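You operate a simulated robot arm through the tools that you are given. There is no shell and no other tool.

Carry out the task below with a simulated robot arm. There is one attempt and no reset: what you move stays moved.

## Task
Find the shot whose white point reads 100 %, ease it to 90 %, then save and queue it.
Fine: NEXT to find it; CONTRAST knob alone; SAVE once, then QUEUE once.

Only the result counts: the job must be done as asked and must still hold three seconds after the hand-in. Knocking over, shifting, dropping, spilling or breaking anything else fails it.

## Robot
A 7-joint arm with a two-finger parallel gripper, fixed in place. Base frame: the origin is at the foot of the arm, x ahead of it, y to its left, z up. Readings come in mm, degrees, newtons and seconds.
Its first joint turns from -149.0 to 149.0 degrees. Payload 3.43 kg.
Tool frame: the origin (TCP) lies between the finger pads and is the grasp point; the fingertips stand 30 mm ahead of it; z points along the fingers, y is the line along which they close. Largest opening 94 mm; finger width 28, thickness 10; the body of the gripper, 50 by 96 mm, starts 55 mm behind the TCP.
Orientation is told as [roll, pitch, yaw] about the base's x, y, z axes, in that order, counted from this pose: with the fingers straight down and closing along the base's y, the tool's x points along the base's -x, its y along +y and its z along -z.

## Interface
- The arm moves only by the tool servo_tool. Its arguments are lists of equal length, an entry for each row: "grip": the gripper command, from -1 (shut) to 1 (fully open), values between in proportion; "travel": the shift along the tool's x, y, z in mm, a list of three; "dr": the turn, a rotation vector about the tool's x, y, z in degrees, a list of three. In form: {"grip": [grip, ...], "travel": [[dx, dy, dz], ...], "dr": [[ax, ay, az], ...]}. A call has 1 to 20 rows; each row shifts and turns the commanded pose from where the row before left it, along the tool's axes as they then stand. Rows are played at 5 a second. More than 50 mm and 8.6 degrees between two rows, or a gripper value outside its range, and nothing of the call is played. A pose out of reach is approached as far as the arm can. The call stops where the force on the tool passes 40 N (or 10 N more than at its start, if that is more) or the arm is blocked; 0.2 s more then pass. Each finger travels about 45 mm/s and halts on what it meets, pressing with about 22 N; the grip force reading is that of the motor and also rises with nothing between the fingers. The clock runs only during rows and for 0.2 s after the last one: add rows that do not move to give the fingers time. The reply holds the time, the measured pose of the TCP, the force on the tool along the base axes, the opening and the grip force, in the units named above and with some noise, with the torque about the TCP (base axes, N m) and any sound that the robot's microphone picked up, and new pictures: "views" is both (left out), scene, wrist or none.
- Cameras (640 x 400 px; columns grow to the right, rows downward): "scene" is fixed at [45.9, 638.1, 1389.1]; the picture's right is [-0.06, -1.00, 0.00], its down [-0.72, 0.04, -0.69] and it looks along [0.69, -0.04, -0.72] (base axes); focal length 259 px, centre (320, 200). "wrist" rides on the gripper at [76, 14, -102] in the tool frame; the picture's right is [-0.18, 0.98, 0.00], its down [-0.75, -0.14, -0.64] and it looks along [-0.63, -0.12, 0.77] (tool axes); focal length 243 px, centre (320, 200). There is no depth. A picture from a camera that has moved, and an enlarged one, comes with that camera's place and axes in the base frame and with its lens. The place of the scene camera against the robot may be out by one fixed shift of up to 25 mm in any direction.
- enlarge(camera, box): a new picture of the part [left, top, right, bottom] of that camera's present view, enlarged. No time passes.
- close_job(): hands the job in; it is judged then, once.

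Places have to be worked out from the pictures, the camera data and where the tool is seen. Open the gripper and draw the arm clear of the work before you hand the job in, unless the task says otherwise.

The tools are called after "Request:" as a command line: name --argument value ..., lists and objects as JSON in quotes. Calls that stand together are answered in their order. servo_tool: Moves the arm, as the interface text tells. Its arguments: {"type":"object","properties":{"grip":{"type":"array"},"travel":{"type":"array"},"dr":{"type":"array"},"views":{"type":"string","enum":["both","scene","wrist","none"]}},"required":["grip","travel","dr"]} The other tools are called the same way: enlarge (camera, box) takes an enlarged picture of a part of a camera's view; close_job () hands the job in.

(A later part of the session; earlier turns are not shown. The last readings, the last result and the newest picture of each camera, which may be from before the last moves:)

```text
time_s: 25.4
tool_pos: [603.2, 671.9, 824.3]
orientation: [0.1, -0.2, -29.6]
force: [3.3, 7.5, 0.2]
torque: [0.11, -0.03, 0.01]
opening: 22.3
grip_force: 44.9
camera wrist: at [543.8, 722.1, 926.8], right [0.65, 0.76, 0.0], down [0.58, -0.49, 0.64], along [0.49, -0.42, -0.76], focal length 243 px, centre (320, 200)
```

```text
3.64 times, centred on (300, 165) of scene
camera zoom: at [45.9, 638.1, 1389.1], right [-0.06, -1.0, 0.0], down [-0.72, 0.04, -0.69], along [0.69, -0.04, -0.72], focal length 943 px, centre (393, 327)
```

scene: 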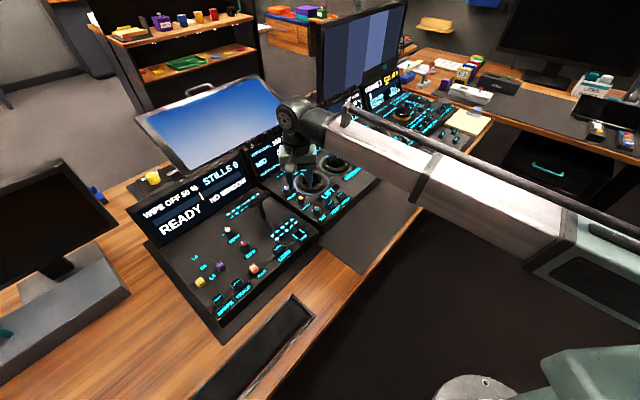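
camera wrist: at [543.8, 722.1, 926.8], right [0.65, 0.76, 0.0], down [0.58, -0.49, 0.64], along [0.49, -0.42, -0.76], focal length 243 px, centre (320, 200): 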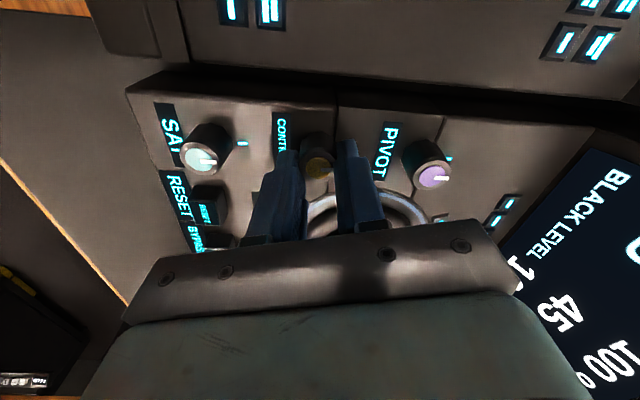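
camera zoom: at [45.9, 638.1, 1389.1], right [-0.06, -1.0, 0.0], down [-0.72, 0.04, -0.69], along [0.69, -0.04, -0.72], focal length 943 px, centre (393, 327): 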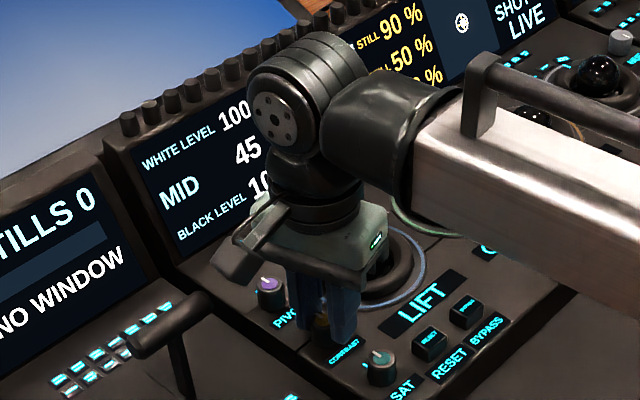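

Knob gripped at 22.3 mm. I turn it counter-clockwise 6° as a test and read the display.

Request:
servo_tool --grip '[-1, -1, -1]' --travel '[[0, 0.4, 0], [0, 0, 0], [0, 0, 0]]' --dr '[[0, 0, -3], [0, 0, -3], [0, 0, 0]]' --views "wrist"

Request:
enlarge --camera "scene" --box '[250, 110, 350, 220]'

```text
time_s: 26.2
tool_pos: [603.1, 672.7, 824.4]
orientation: [0.1, -0.2, -23.5]
force: [-1.8, 12.1, 12.7]
torque: [-0.23, -0.56, -0.05]
opening: 21.8
grip_force: 45.0
camera wrist: at [539.1, 715.9, 926.8], right [0.56, 0.83, 0.0], down [0.63, -0.43, 0.64], along [0.53, -0.36, -0.76], focal length 243 px, centre (320, 200)
```

wrist: 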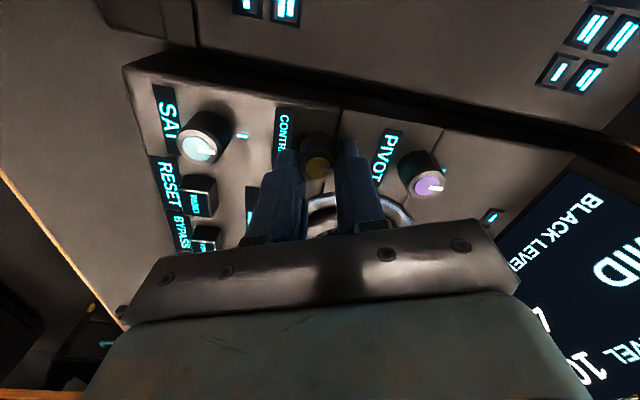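

```text
3.64 times, centred on (300, 165) of scene
camera zoom: at [45.9, 638.1, 1389.1], right [-0.06, -1.0, 0.0], down [-0.72, 0.04, -0.69], along [0.69, -0.04, -0.72], focal length 943 px, centre (393, 327)
```

zoom: 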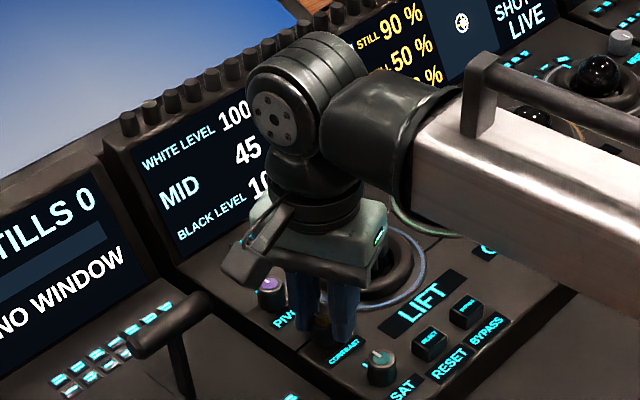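

Still 100 %, and the force rose to about 12 N sideways and 12 N up. I look closely and take a still reading.

Request:
servo_tool --grip '[-1, -1]' --travel '[[0, 0, 0], [0, 0, 0]]' --dr '[[0, 0, 0], [0, 0, 0]]' --views "none"

Request:
enlarge --camera "wrist" --box '[240, 90, 400, 250]'

Request:
enlarge --camera "scene" --box '[290, 160, 340, 200]'

Request:
enlarge --camera "wrist" --box '[440, 170, 640, 400]'

```text
time_s: 26.8
tool_pos: [602.5, 671.9, 824.1]
orientation: [0.1, -0.2, -23.6]
force: [-3.1, 15.9, 18.3]
torque: [0.0, -0.36, -0.05]
opening: 21.9
grip_force: 45.4
```

```text
2.50 times, centred on (320, 170) of wrist
camera zoom: at [539.1, 715.9, 926.9], right [0.56, 0.83, 0.0], down [0.63, -0.43, 0.64], along [0.53, -0.36, -0.77], focal length 606 px, centre (320, 275)
```

zoom: 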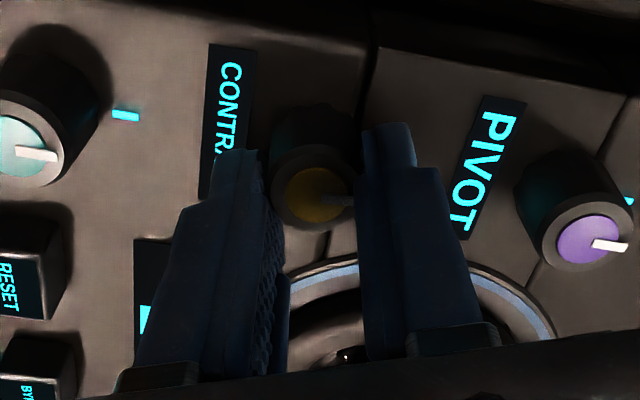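

```text
10.00 times, centred on (315, 180) of scene
camera zoom: at [45.9, 638.1, 1389.1], right [-0.06, -1.0, 0.0], down [-0.72, 0.04, -0.69], along [0.69, -0.04, -0.72], focal length 2592 px, centre (370, 400)
```

zoom: 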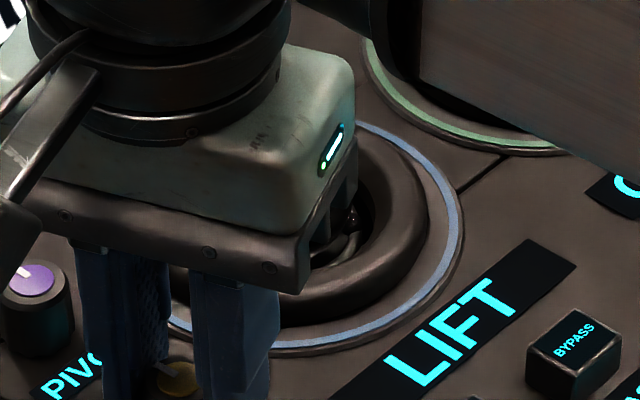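

```text
1.74 times, centred on (540, 285) of wrist
camera zoom: at [539.1, 715.9, 926.9], right [0.56, 0.83, 0.0], down [0.63, -0.43, 0.64], along [0.53, -0.36, -0.77], focal length 422 px, centre (-63, 52)
```

zoom: 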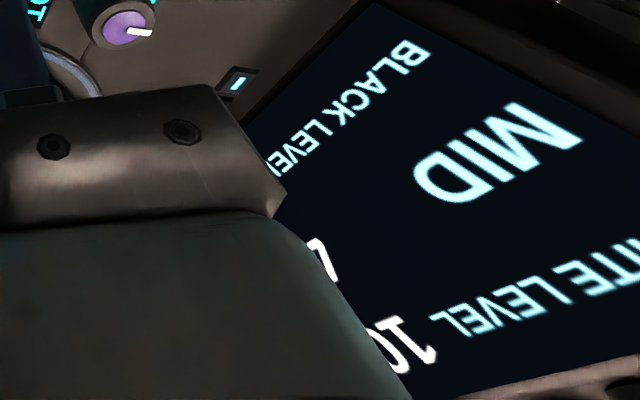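

The knob seems to follow the tool, but the readout probably moves in 5 % steps, so 6° may not be enough. I ease the tool 1 mm up to relieve the load and turn another 6° counter-clockwise.

Request:
servo_tool --grip '[-1, -1, -1]' --travel '[[0, 0, -1], [0, 0, 0], [0, 0, 0]]' --dr '[[0, 0, -3], [0, 0, -3], [0, 0, 0]]' --views "none"

Request:
enlarge --camera "wrist" --box '[240, 90, 400, 250]'

Request:
enlarge --camera "scene" --box '[250, 110, 350, 220]'

```text
time_s: 27.6
tool_pos: [602.3, 672.0, 822.9]
orientation: [0.1, -0.2, -17.6]
force: [8.1, 18.8, 15.1]
torque: [0.67, 1.02, -0.09]
opening: 22.2
grip_force: 45.1
```

```text
2.50 times, centred on (320, 170) of wrist
camera zoom: at [535.0, 709.4, 926.8], right [0.47, 0.88, 0.0], down [0.67, -0.36, 0.64], along [0.57, -0.3, -0.76], focal length 606 px, centre (320, 275)
```

zoom: 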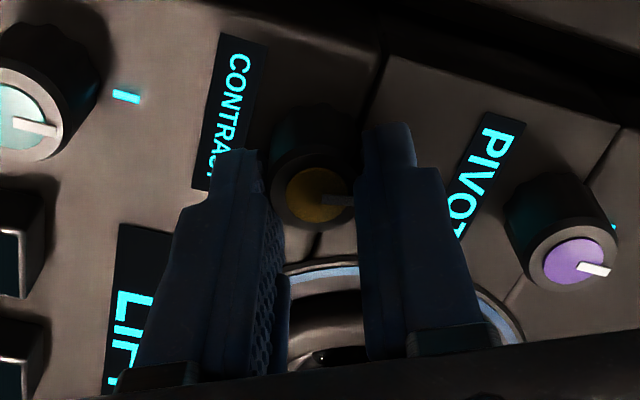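

```text
3.64 times, centred on (300, 165) of scene
camera zoom: at [45.9, 638.1, 1389.1], right [-0.06, -1.0, 0.0], down [-0.72, 0.04, -0.69], along [0.69, -0.04, -0.72], focal length 943 px, centre (393, 327)
```

zoom: 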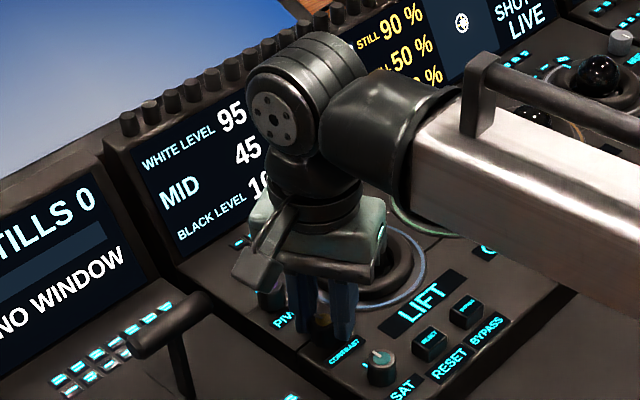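

The readout moved to 95 %: direction is right, one step per roughly 10–12°. I relieve the load by ~1 mm along the force and turn 5° further.

Request:
servo_tool --grip '[-1, -1, -1]' --travel '[[-0.2, 1, -1.5], [0, 0, 0], [0, 0, 0]]' --dr '[[0, 0, -2.5], [0, 0, -2.5], [0, 0, 0]]' --views "none"

Request:
enlarge --camera "scene" --box '[250, 110, 350, 220]'

```text
time_s: 28.4
tool_pos: [602.4, 674.3, 823.8]
orientation: [-0.1, -0.3, -12.6]
force: [7.2, 11.8, -14.6]
torque: [0.38, -0.96, 0.0]
opening: 21.9
grip_force: 45.1
```

```text
3.64 times, centred on (300, 165) of scene
camera zoom: at [45.9, 638.1, 1389.1], right [-0.06, -1.0, 0.0], down [-0.72, 0.04, -0.69], along [0.69, -0.04, -0.72], focal length 943 px, centre (393, 327)
```

zoom: 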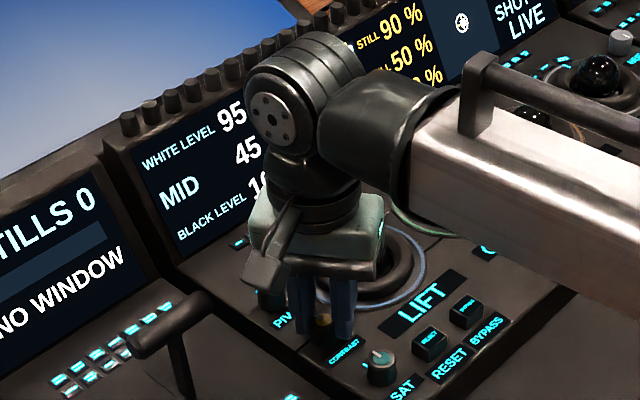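

Still 95 %; the vertical load flipped, so it's just grip friction against my lift. I lower 0.7 mm and turn another 4°.

Request:
servo_tool --grip '[-1, -1, -1]' --travel '[[0, 0.4, 0.7], [0, 0, 0], [0, 0, 0]]' --dr '[[0, 0, -2], [0, 0, -2], [0, 0, 0]]' --views "none"

Request:
enlarge --camera "scene" --box '[250, 110, 350, 220]'

```text
time_s: 29.2
tool_pos: [602.7, 674.2, 824.0]
orientation: [-0.2, -0.2, -8.5]
force: [8.4, 10.7, -26.1]
torque: [0.2, -1.07, -0.05]
opening: 22.0
grip_force: 45.2
```

```text
3.64 times, centred on (300, 165) of scene
camera zoom: at [45.9, 638.1, 1389.1], right [-0.06, -1.0, 0.0], down [-0.72, 0.04, -0.69], along [0.69, -0.04, -0.72], focal length 943 px, centre (393, 327)
```

zoom: 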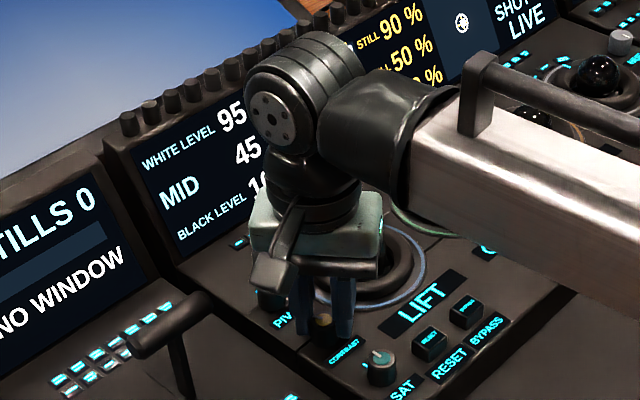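

Fz is −26 N: my lift was too much, so I lower 1 mm more and turn 3° further.

Request:
servo_tool --grip '[-1, -1, -1]' --travel '[[0, 0, 1], [0, 0, 0], [0, 0, 0]]' --dr '[[0, 0, 0], [0, 0, -3], [0, 0, 0]]' --views "none"

Request:
enlarge --camera "scene" --box '[250, 110, 350, 220]'

Request:
enlarge --camera "wrist" --box '[240, 90, 400, 250]'

```text
time_s: 30.0
tool_pos: [601.7, 673.5, 824.2]
orientation: [0.0, -0.2, -5.6]
force: [14.3, 10.5, -14.7]
torque: [0.21, 0.2, -0.05]
opening: 22.2
grip_force: 44.7
```

```text
3.64 times, centred on (300, 165) of scene
camera zoom: at [45.9, 638.1, 1389.1], right [-0.06, -1.0, 0.0], down [-0.72, 0.04, -0.69], along [0.69, -0.04, -0.72], focal length 943 px, centre (393, 327)
```

zoom: 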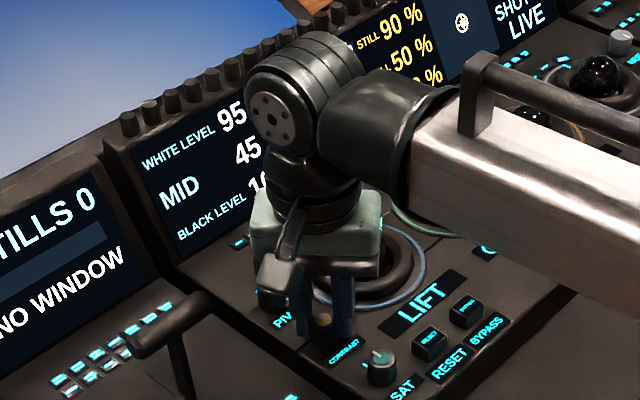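

```text
2.50 times, centred on (320, 170) of wrist
camera zoom: at [529.1, 695.4, 926.9], right [0.28, 0.96, 0.0], down [0.73, -0.21, 0.64], along [0.62, -0.18, -0.76], focal length 606 px, centre (320, 275)
```

zoom: 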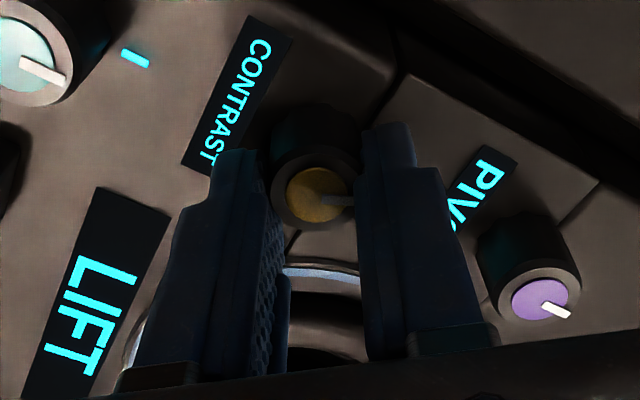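

The knob follows the tool (24° so far, 95 %). I continue 3° with small relief in x.

Request:
servo_tool --grip '[-1, -1, -1]' --travel '[[-0.6, 0.4, 0.6], [0, 0, 0], [0, 0, 0]]' --dr '[[0, 0, -3], [0, 0, 0], [0, 0, 0]]' --views "none"

Request:
enlarge --camera "scene" --box '[250, 110, 350, 220]'

```text
time_s: 30.8
tool_pos: [603.1, 674.1, 824.8]
orientation: [0.0, -0.2, -2.6]
force: [11.1, 11.9, 0.6]
torque: [0.25, 0.27, -0.03]
opening: 22.0
grip_force: 45.4
```

```text
3.64 times, centred on (300, 165) of scene
camera zoom: at [45.9, 638.1, 1389.1], right [-0.06, -1.0, 0.0], down [-0.72, 0.04, -0.69], along [0.69, -0.04, -0.72], focal length 943 px, centre (393, 327)
```

zoom: 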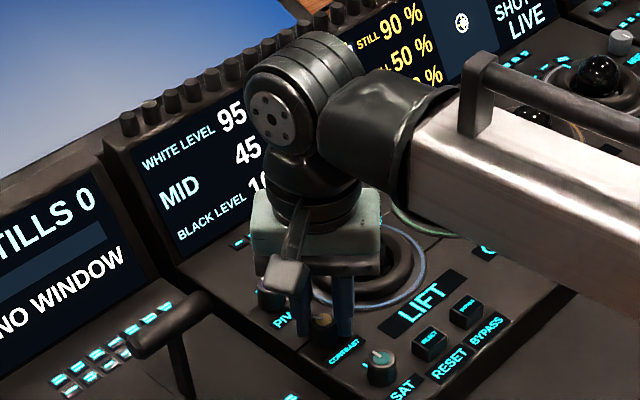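

27° turned, 95 %, forces calm. I continue 4° more.

Request:
servo_tool --grip '[-1, -1, -1]' --travel '[[-0.3, 0.3, 0], [0, 0, 0], [0, 0, 0]]' --dr '[[0, 0, -2], [0, 0, -2], [0, 0, 0]]' --views "none"

Request:
enlarge --camera "scene" --box '[250, 110, 350, 220]'

Request:
enlarge --camera "wrist" --box '[240, 90, 400, 250]'

```text
time_s: 31.6
tool_pos: [604.3, 674.0, 824.7]
orientation: [0.0, -0.1, 1.3]
force: [1.9, 14.8, -4.1]
torque: [0.35, -1.26, -0.05]
opening: 22.0
grip_force: 45.0
```

```text
3.64 times, centred on (300, 165) of scene
camera zoom: at [45.9, 638.1, 1389.1], right [-0.06, -1.0, 0.0], down [-0.72, 0.04, -0.69], along [0.69, -0.04, -0.72], focal length 943 px, centre (393, 327)
```

zoom: 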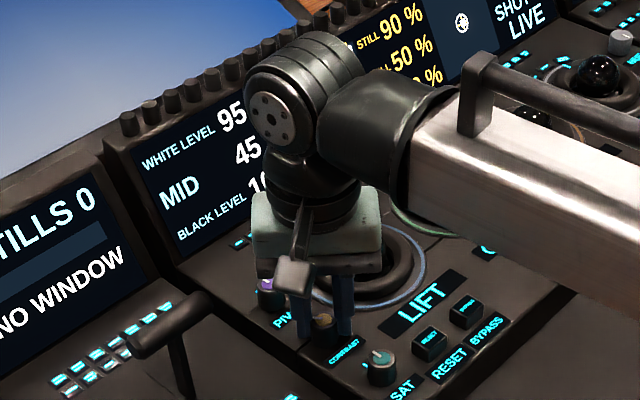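

```text
2.50 times, centred on (320, 170) of wrist
camera zoom: at [527.0, 686.6, 926.9], right [0.16, 0.99, 0.0], down [0.75, -0.12, 0.64], along [0.64, -0.1, -0.76], focal length 606 px, centre (320, 275)
```

zoom: 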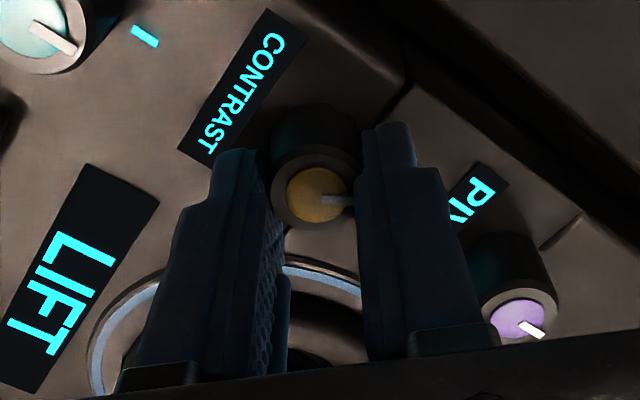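

31° turned, still 95 %. I continue another 3°.

Request:
servo_tool --grip '[-1, -1, -1]' --travel '[[0, 0.3, 0], [0, 0, 0], [0, 0, 0]]' --dr '[[0, 0, -3], [0, 0, 0], [0, 0, 0]]' --views "none"

Request:
enlarge --camera "scene" --box '[250, 110, 350, 220]'

```text
time_s: 32.4
tool_pos: [602.4, 674.7, 822.6]
orientation: [0.0, -0.3, 4.4]
force: [-1.6, 20.2, -1.9]
torque: [0.46, -0.66, -0.1]
opening: 22.1
grip_force: 44.6
```

```text
3.64 times, centred on (300, 165) of scene
camera zoom: at [45.9, 638.1, 1389.1], right [-0.06, -1.0, 0.0], down [-0.72, 0.04, -0.69], along [0.69, -0.04, -0.72], focal length 943 px, centre (393, 327)
```

zoom: 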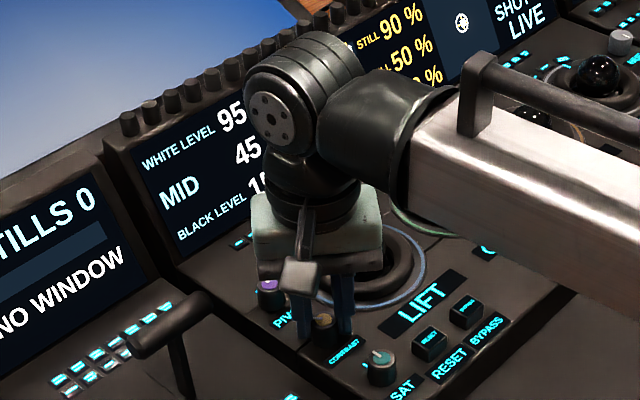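

The black level digits look different; I enlarge the display to read it.

Request:
enlarge --camera "scene" --box '[270, 125, 330, 175]'

Request:
enlarge --camera "wrist" --box '[440, 150, 640, 400]'

```text
8.00 times, centred on (300, 150) of scene
camera zoom: at [45.9, 638.1, 1389.1], right [-0.06, -1.0, 0.0], down [-0.72, 0.04, -0.69], along [0.69, -0.04, -0.72], focal length 2074 px, centre (480, 600)
```

zoom: 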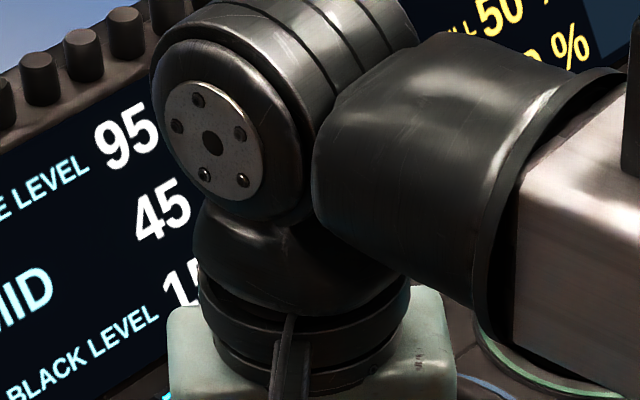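

```text
1.60 times, centred on (540, 275) of wrist
camera zoom: at [526.5, 682.7, 926.9], right [0.11, 0.99, 0.0], down [0.76, -0.08, 0.64], along [0.64, -0.07, -0.76], focal length 388 px, centre (-32, 80)
```

zoom: 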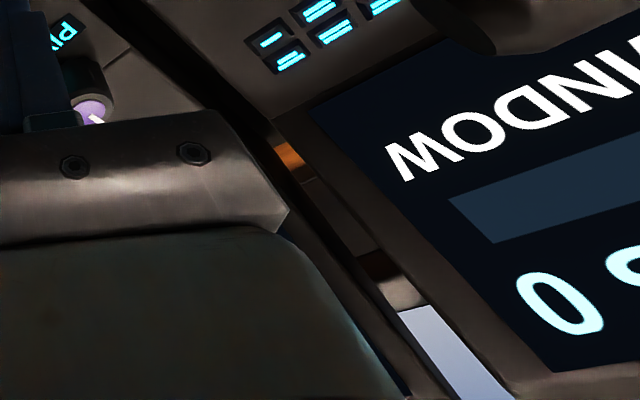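

BLACK LEVEL now shows 15: either CONTRAST scales both ends, or something else changed. I test by turning the knob back 5° to see if it returns to 10.

Request:
servo_tool --grip '[-1, -1, -1]' --travel '[[0, 0, 0], [0, 0, 0], [0, 0, 0]]' --dr '[[0, 0, 3], [0, 0, 2], [0, 0, 0]]' --views "none"

Request:
enlarge --camera "scene" --box '[270, 125, 330, 175]'

Request:
enlarge --camera "wrist" --box '[240, 90, 400, 250]'

```text
time_s: 33.2
tool_pos: [602.7, 674.7, 824.0]
orientation: [-0.1, -0.1, -0.6]
force: [-7.0, 14.7, -1.4]
torque: [0.68, -0.68, -0.07]
opening: 22.0
grip_force: 44.7
```

```text
8.00 times, centred on (300, 150) of scene
camera zoom: at [45.9, 638.1, 1389.1], right [-0.06, -1.0, 0.0], down [-0.72, 0.04, -0.69], along [0.69, -0.04, -0.72], focal length 2074 px, centre (480, 600)
```

zoom: 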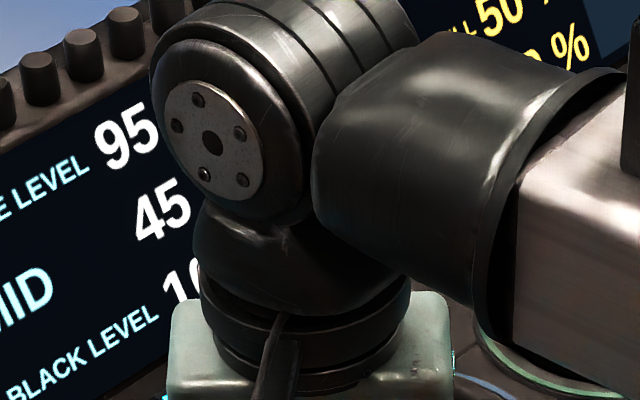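

```text
2.50 times, centred on (320, 170) of wrist
camera zoom: at [527.7, 689.3, 926.9], right [0.2, 0.98, 0.0], down [0.75, -0.15, 0.64], along [0.63, -0.13, -0.77], focal length 606 px, centre (320, 275)
```

zoom: 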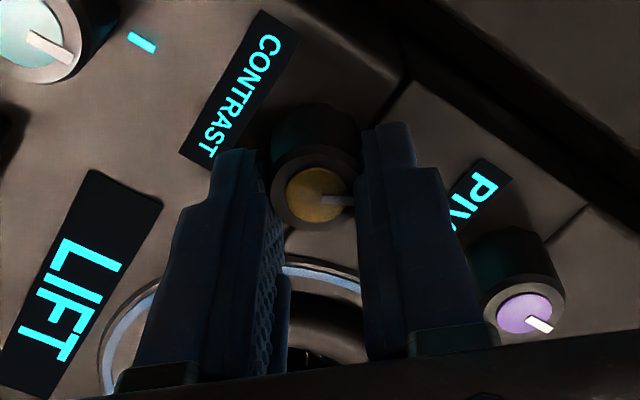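

Black returned to 10, so CONTRAST scales both ends – nothing else was touched. I continue counter-clockwise to about 37° total.

Request:
servo_tool --grip '[-1, -1, -1, -1]' --travel '[[0, 0.3, 0], [0, 0, 0], [0, 0, 0], [0, 0, 0]]' --dr '[[0, 0, -3], [0, 0, -3], [0, 0, -2], [0, 0, 0]]' --views "none"

Request:
enlarge --camera "scene" --box '[260, 125, 340, 190]'

```text
time_s: 34.2
tool_pos: [603.6, 675.0, 824.1]
orientation: [-0.1, 0.0, 7.3]
force: [-12.0, 15.1, 8.3]
torque: [0.23, 0.07, -0.1]
opening: 22.1
grip_force: 45.1
```

```text
6.15 times, centred on (300, 158) of scene
camera zoom: at [45.9, 638.1, 1389.1], right [-0.06, -1.0, 0.0], down [-0.72, 0.04, -0.69], along [0.69, -0.04, -0.72], focal length 1595 px, centre (443, 462)
```

zoom: 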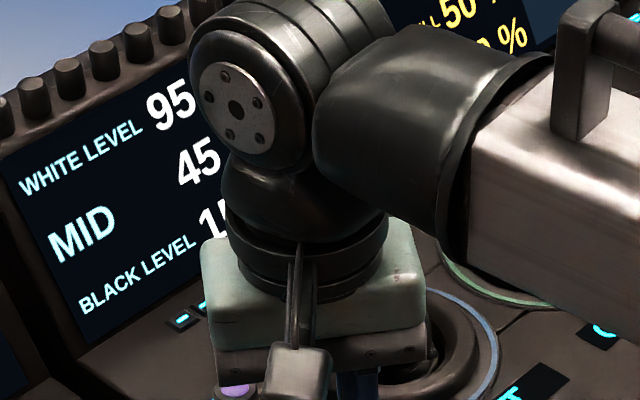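

37° total, 95 % still. I turn 4° more with a slight relief along the side force.

Request:
servo_tool --grip '[-1, -1, -1]' --travel '[[0.4, 0.3, -0.3], [0, 0, 0], [0, 0, 0]]' --dr '[[0, 0, -2], [0, 0, -2], [0, 0, 0]]' --views "none"

Request:
enlarge --camera "scene" --box '[260, 125, 340, 190]'

Request:
enlarge --camera "wrist" --box '[240, 90, 400, 250]'

```text
time_s: 35.0
tool_pos: [602.8, 675.4, 824.0]
orientation: [0.0, -0.1, 11.4]
force: [-5.9, 20.2, 3.2]
torque: [0.37, 0.7, -0.08]
opening: 22.1
grip_force: 45.2
```

```text
6.15 times, centred on (300, 158) of scene
camera zoom: at [45.9, 638.1, 1389.1], right [-0.06, -1.0, 0.0], down [-0.72, 0.04, -0.69], along [0.69, -0.04, -0.72], focal length 1595 px, centre (443, 462)
```

zoom: 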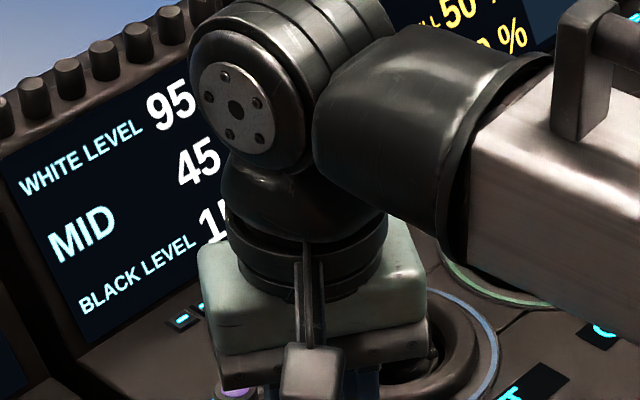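

```text
2.50 times, centred on (320, 170) of wrist
camera zoom: at [526.1, 673.8, 926.9], right [-0.01, 1.0, 0.0], down [0.77, 0.01, 0.64], along [0.64, 0.01, -0.77], focal length 606 px, centre (320, 275)
```

zoom: 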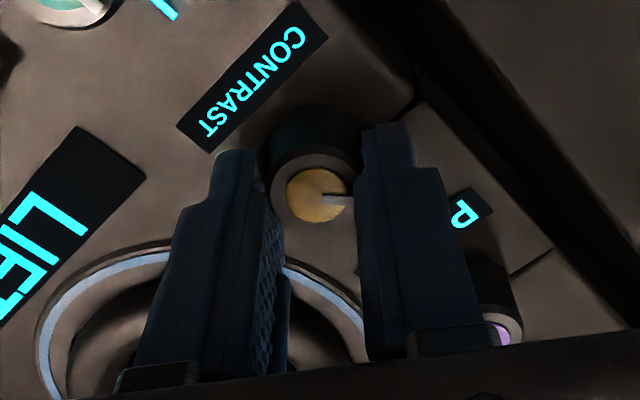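

41° turned and knob still follows. Another 4°.

Request:
servo_tool --grip '[-1, -1, -1]' --travel '[[0.2, 0.3, 0], [0, 0, 0], [0, 0, 0]]' --dr '[[0, 0, -2], [0, 0, -2], [0, 0, 0]]' --views "none"

Request:
enlarge --camera "scene" --box '[260, 125, 340, 190]'

```text
time_s: 35.8
tool_pos: [603.2, 674.2, 823.7]
orientation: [0.0, -0.1, 15.4]
force: [-3.9, 18.2, 3.6]
torque: [0.62, 0.41, -0.13]
opening: 22.4
grip_force: 45.0
```

```text
6.15 times, centred on (300, 158) of scene
camera zoom: at [45.9, 638.1, 1389.1], right [-0.06, -1.0, 0.0], down [-0.72, 0.04, -0.69], along [0.69, -0.04, -0.72], focal length 1595 px, centre (443, 462)
```

zoom: 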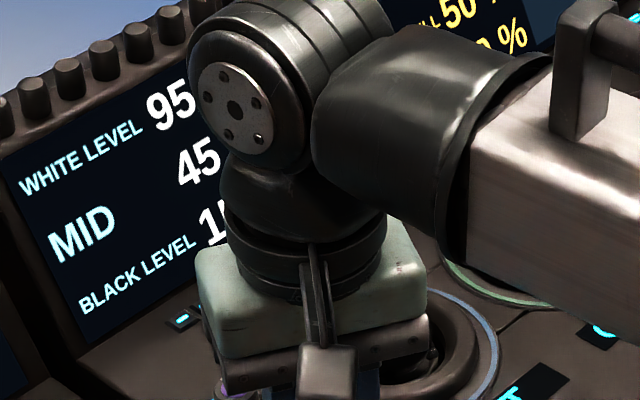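

45°, still 95 %. Continue 4° with relief toward +y.

Request:
servo_tool --grip '[-1, -1, -1]' --travel '[[0, 0.5, 0], [0, 0, 0], [0, 0, 0]]' --dr '[[0, 0, -2], [0, 0, -2], [0, 0, 0]]' --views "none"

Request:
enlarge --camera "scene" --box '[260, 125, 340, 190]'

Request:
enlarge --camera "wrist" --box '[240, 90, 400, 250]'

```text
time_s: 36.6
tool_pos: [602.3, 675.8, 825.3]
orientation: [-0.1, -0.2, 19.4]
force: [-3.9, 17.5, -3.1]
torque: [0.85, -0.01, -0.09]
opening: 22.0
grip_force: 44.5
```

```text
6.15 times, centred on (300, 158) of scene
camera zoom: at [45.9, 638.1, 1389.1], right [-0.06, -1.0, 0.0], down [-0.72, 0.04, -0.69], along [0.69, -0.04, -0.72], focal length 1595 px, centre (443, 462)
```

zoom: 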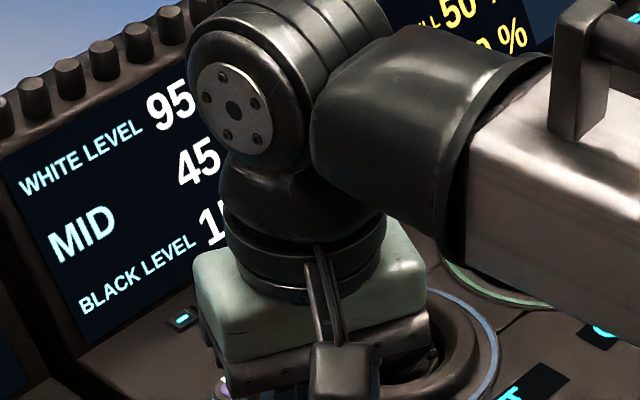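

```text
2.50 times, centred on (320, 170) of wrist
camera zoom: at [526.8, 663.8, 926.9], right [-0.15, 0.99, 0.0], down [0.76, 0.12, 0.64], along [0.64, 0.1, -0.77], focal length 606 px, centre (320, 275)
```

zoom: 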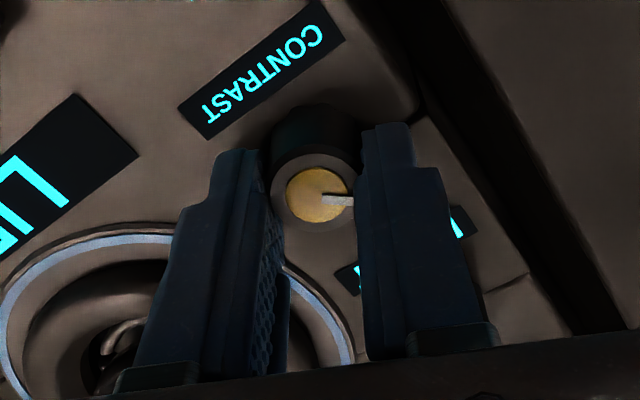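

49°; the step is evidently wide. I go on 6°.

Request:
servo_tool --grip '[-1, -1, -1, -1]' --travel '[[0, 0.4, 0], [0, 0, 0], [0, 0, 0], [0, 0, 0]]' --dr '[[0, 0, -2], [0, 0, -2], [0, 0, -2], [0, 0, 0]]' --views "none"

Request:
enlarge --camera "scene" --box '[260, 125, 340, 190]'

Request:
enlarge --camera "wrist" --box '[240, 90, 400, 250]'

```text
time_s: 37.6
tool_pos: [602.7, 676.7, 824.2]
orientation: [-0.1, 0.0, 25.4]
force: [-13.3, 15.5, -16.4]
torque: [1.01, -0.81, -0.04]
opening: 22.1
grip_force: 44.9
```

```text
6.15 times, centred on (300, 158) of scene
camera zoom: at [45.9, 638.1, 1389.1], right [-0.06, -1.0, 0.0], down [-0.72, 0.04, -0.69], along [0.69, -0.04, -0.72], focal length 1595 px, centre (443, 462)
```

zoom: 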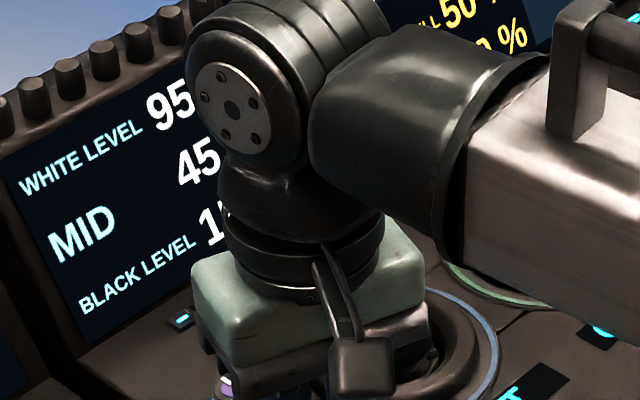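

```text
2.50 times, centred on (320, 170) of wrist
camera zoom: at [528.5, 656.4, 927.1], right [-0.26, 0.97, 0.0], down [0.74, 0.2, 0.64], along [0.62, 0.16, -0.77], focal length 606 px, centre (320, 275)
```

zoom: 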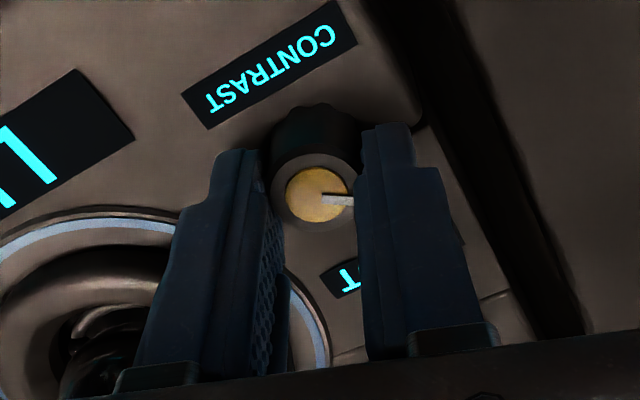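

55°, still 95 %. The knob is clearly geared slowly (~50° per step). I ease the vertical load and continue 6° more.

Request:
servo_tool --grip '[-1, -1, -1, -1]' --travel '[[0.5, 0.3, 0.6], [0, 0, 0], [0, 0, 0], [0, 0, 0]]' --dr '[[0, 0, -2], [0, 0, -2], [0, 0, -2], [0, 0, 0]]' --views "none"

Request:
enlarge --camera "scene" --box '[260, 125, 340, 190]'

Request:
enlarge --camera "wrist" --box '[240, 90, 400, 250]'

```text
time_s: 38.6
tool_pos: [602.8, 675.7, 823.7]
orientation: [-0.1, 0.0, 31.5]
force: [-11.8, 14.8, 4.0]
torque: [-0.4, 1.41, -0.1]
opening: 22.1
grip_force: 45.4
```

```text
6.15 times, centred on (300, 158) of scene
camera zoom: at [45.9, 638.1, 1389.1], right [-0.06, -1.0, 0.0], down [-0.72, 0.04, -0.69], along [0.69, -0.04, -0.72], focal length 1595 px, centre (443, 462)
```

zoom: 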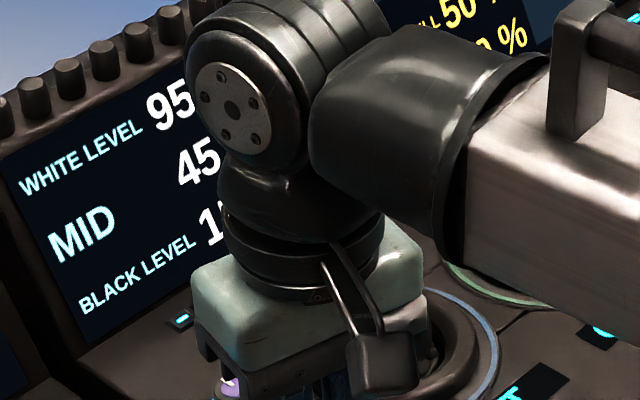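

```text
2.50 times, centred on (320, 170) of wrist
camera zoom: at [530.8, 648.8, 927.1], right [-0.36, 0.93, 0.0], down [0.72, 0.27, 0.64], along [0.6, 0.23, -0.77], focal length 606 px, centre (320, 275)
```

zoom: 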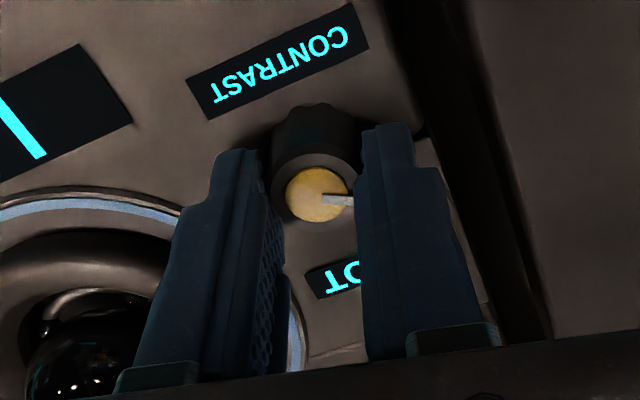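

61° turned, 95 %. To gain room and relax strain, I open slightly (to ~32 mm), lift 30 mm, and turn back to yaw −30° for a regrip.

Request:
servo_tool --grip '[-0.32, -0.32, -0.32, -0.32, -0.32, -0.1, -0.1, -0.1, -0.1, -0.1, -0.1, -0.1, -0.1, -0.1, -0.1, -0.1]' --travel '[[0, 0, 0], [0, 0, 0], [0, 0, -10], [0, 0, -10], [0, 0, -10], [0, 0, 0], [0, 0, 0], [0, 0, 0], [0, 0, 0], [0, 0, 0], [0, 0, 0], [0, 0, 0], [0, 0, 0], [0, 0, 0], [0, 0, 0], [0, 0, 0]]' --dr '[[0, 0, 0], [0, 0, 0], [0, 0, 0], [0, 0, 0], [0, 0, 0], [0, 0, 6], [0, 0, 6], [0, 0, 6], [0, 0, 6], [0, 0, 6], [0, 0, 6], [0, 0, 6], [0, 0, 6], [0, 0, 6], [0, 0, 6], [0, 0, 0]]' --views "wrist"

Request:
enlarge --camera "scene" --box '[250, 110, 350, 220]'

Request:
enlarge --camera "wrist" --box '[220, 50, 420, 210]'

```text
time_s: 42.0
tool_pos: [601.8, 675.8, 853.7]
orientation: [0.0, -0.2, -28.7]
force: [0.5, 0.1, -0.1]
torque: [-0.01, 0.03, 0.02]
opening: 42.0
grip_force: 0.1
camera wrist: at [542.5, 724.9, 956.5], right [0.63, 0.77, 0.0], down [0.59, -0.48, 0.64], along [0.5, -0.41, -0.76], focal length 243 px, centre (320, 200)
```

wrist: 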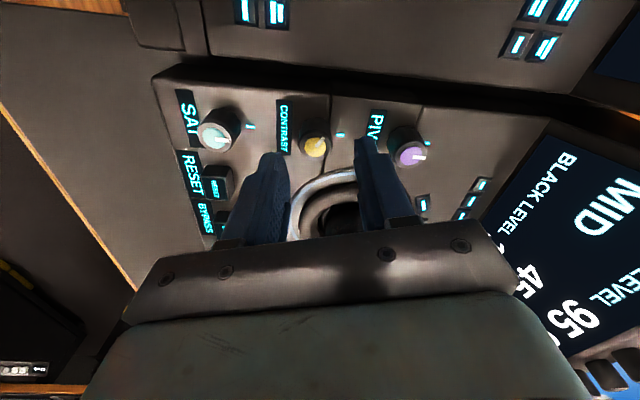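

```text
3.64 times, centred on (300, 165) of scene
camera zoom: at [45.9, 638.1, 1389.1], right [-0.06, -1.0, 0.0], down [-0.72, 0.04, -0.69], along [0.69, -0.04, -0.72], focal length 943 px, centre (393, 327)
```

zoom: 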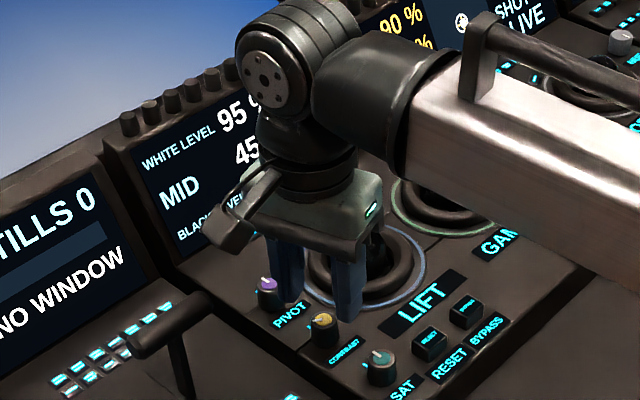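

```text
2.50 times, centred on (320, 130) of wrist
camera zoom: at [542.5, 724.9, 956.5], right [0.63, 0.77, 0.0], down [0.59, -0.48, 0.64], along [0.5, -0.41, -0.76], focal length 606 px, centre (320, 375)
```

zoom: 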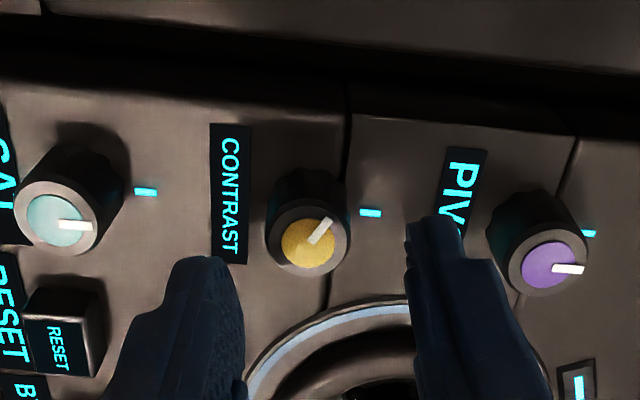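

The knob turned ~60° as intended and nothing else moved. It is at (602, 672), so I recentre by about 4 mm, descend 30 mm and regrip.

Request:
servo_tool --grip '[-0.1, -0.1, -0.1, -0.1, -0.4, -0.6, -1, -1, -1]' --travel '[[-2.4, -3.3, 0], [0, 0, 10], [0, 0, 10], [0, 0, 10], [0, 0, 0], [0, 0, 0], [0, 0, 0], [0, 0, 0], [0, 0, 0]]' --dr '[[0, 0, 0], [0, 0, 0], [0, 0, 0], [0, 0, 0], [0, 0, 0], [0, 0, 0], [0, 0, 0], [0, 0, 0], [0, 0, 0]]' --views "wrist"

Request:
enlarge --camera "wrist" --box '[220, 50, 420, 210]'

```text
time_s: 44.0
tool_pos: [602.7, 671.5, 822.0]
orientation: [0.1, -0.2, -28.6]
force: [3.2, 4.5, -0.1]
torque: [0.1, -0.08, 0.01]
opening: 21.9
grip_force: 44.5
camera wrist: at [543.2, 721.1, 924.9], right [0.63, 0.77, 0.0], down [0.59, -0.48, 0.64], along [0.5, -0.41, -0.76], focal length 243 px, centre (320, 200)
```

wrist: 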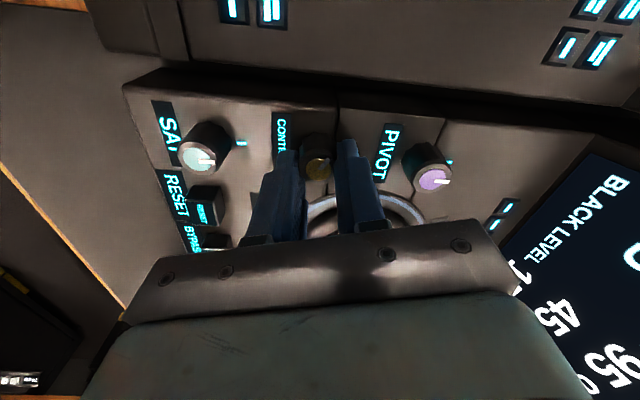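

```text
2.50 times, centred on (320, 130) of wrist
camera zoom: at [543.2, 721.1, 924.9], right [0.63, 0.77, 0.0], down [0.59, -0.48, 0.64], along [0.5, -0.41, -0.76], focal length 606 px, centre (320, 375)
```

zoom: 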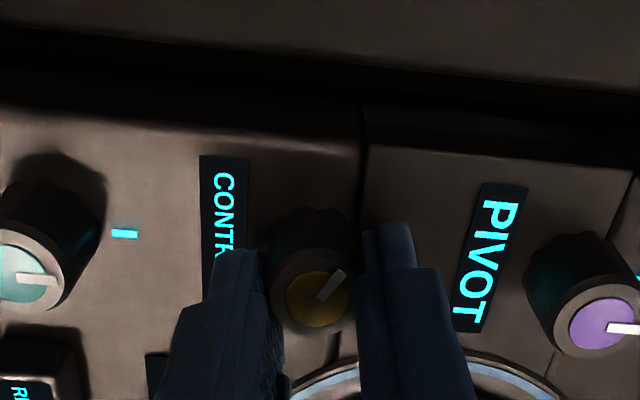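

Regripped centrally (side force only ~5 N). I turn 6° counter-clockwise and read the display.

Request:
servo_tool --grip '[-1, -1, -1, -1]' --travel '[[0, 0, 0], [0, 0, 0], [0, 0, 0], [0, 0, 0]]' --dr '[[0, 0, -2], [0, 0, -2], [0, 0, -2], [0, 0, 0]]' --views "none"

Request:
enlarge --camera "scene" --box '[260, 125, 340, 190]'

```text
time_s: 45.0
tool_pos: [603.2, 672.0, 821.7]
orientation: [-0.1, -0.2, -22.6]
force: [9.7, 2.2, -16.2]
torque: [0.26, 0.22, -0.05]
opening: 22.2
grip_force: 45.1
```

```text
6.15 times, centred on (300, 158) of scene
camera zoom: at [45.9, 638.1, 1389.1], right [-0.06, -1.0, 0.0], down [-0.72, 0.04, -0.69], along [0.69, -0.04, -0.72], focal length 1595 px, centre (443, 462)
```

zoom: 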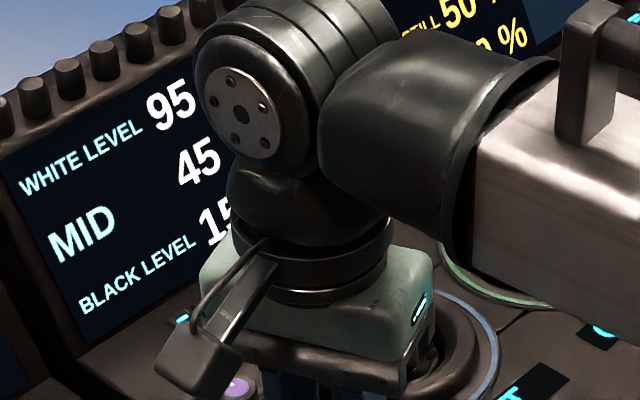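

67° total, 95 %. Another 6°.

Request:
servo_tool --grip '[-1, -1, -1, -1]' --travel '[[0, 0, 0.3], [0, 0, 0], [0, 0, 0], [0, 0, 0]]' --dr '[[0, 0, -2], [0, 0, -2], [0, 0, -2], [0, 0, 0]]' --views "none"

Request:
enlarge --camera "scene" --box '[260, 125, 340, 190]'

```text
time_s: 46.0
tool_pos: [602.3, 673.0, 822.3]
orientation: [-0.1, -0.1, -16.6]
force: [6.9, 4.8, -25.5]
torque: [0.08, -0.8, 0.01]
opening: 22.1
grip_force: 45.0
```

```text
6.15 times, centred on (300, 158) of scene
camera zoom: at [45.9, 638.1, 1389.1], right [-0.06, -1.0, 0.0], down [-0.72, 0.04, -0.69], along [0.69, -0.04, -0.72], focal length 1595 px, centre (443, 462)
```

zoom: 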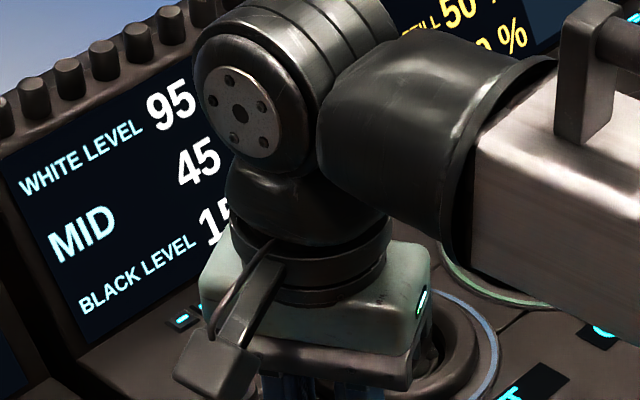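

73°, 95 %. The tool is being pulled down, so I lower 1 mm and turn 6° further.

Request:
servo_tool --grip '[-1, -1, -1, -1]' --travel '[[0, 0, 1], [0, 0, 0], [0, 0, 0], [0, 0, 0]]' --dr '[[0, 0, -2], [0, 0, -2], [0, 0, -2], [0, 0, 0]]' --views "none"

Request:
enlarge --camera "scene" --box '[260, 125, 340, 190]'

```text
time_s: 47.0
tool_pos: [603.0, 673.4, 821.7]
orientation: [0.0, -0.1, -10.6]
force: [7.7, 17.3, -17.5]
torque: [0.34, 0.26, -0.09]
opening: 22.2
grip_force: 44.8
```

```text
6.15 times, centred on (300, 158) of scene
camera zoom: at [45.9, 638.1, 1389.1], right [-0.06, -1.0, 0.0], down [-0.72, 0.04, -0.69], along [0.69, -0.04, -0.72], focal length 1595 px, centre (443, 462)
```

zoom: 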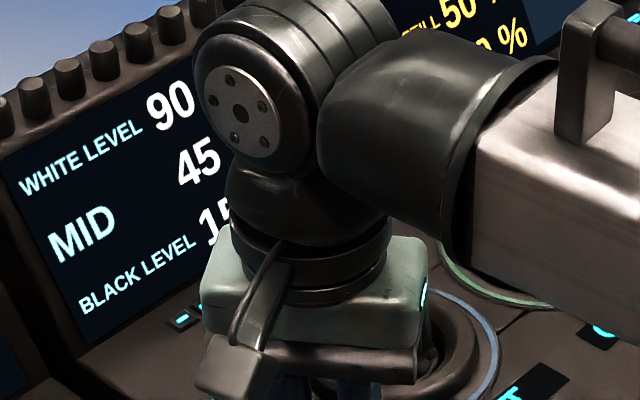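

WHITE LEVEL reads 90 % now (~79° total). To sit more safely inside the step, I turn 8° more in small increments and check.

Request:
servo_tool --grip '[-1, -1, -1, -1, -1]' --travel '[[0, 0, 0.3], [0, 0, 0], [0, 0, 0], [0, 0, 0], [0, 0, 0]]' --dr '[[0, 0, -2], [0, 0, -2], [0, 0, -2], [0, 0, -2], [0, 0, 0]]' --views "none"

Request:
enlarge --camera "scene" --box '[260, 125, 340, 190]'

```text
time_s: 48.2
tool_pos: [602.6, 674.0, 821.3]
orientation: [0.1, -0.3, -2.5]
force: [0.6, 30.7, -0.3]
torque: [0.18, 0.96, -0.14]
opening: 22.2
grip_force: 45.1
```

```text
6.15 times, centred on (300, 158) of scene
camera zoom: at [45.9, 638.1, 1389.1], right [-0.06, -1.0, 0.0], down [-0.72, 0.04, -0.69], along [0.69, -0.04, -0.72], focal length 1595 px, centre (443, 462)
```

zoom: 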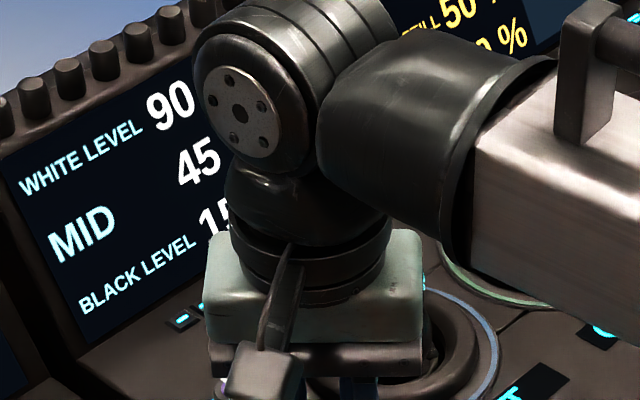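

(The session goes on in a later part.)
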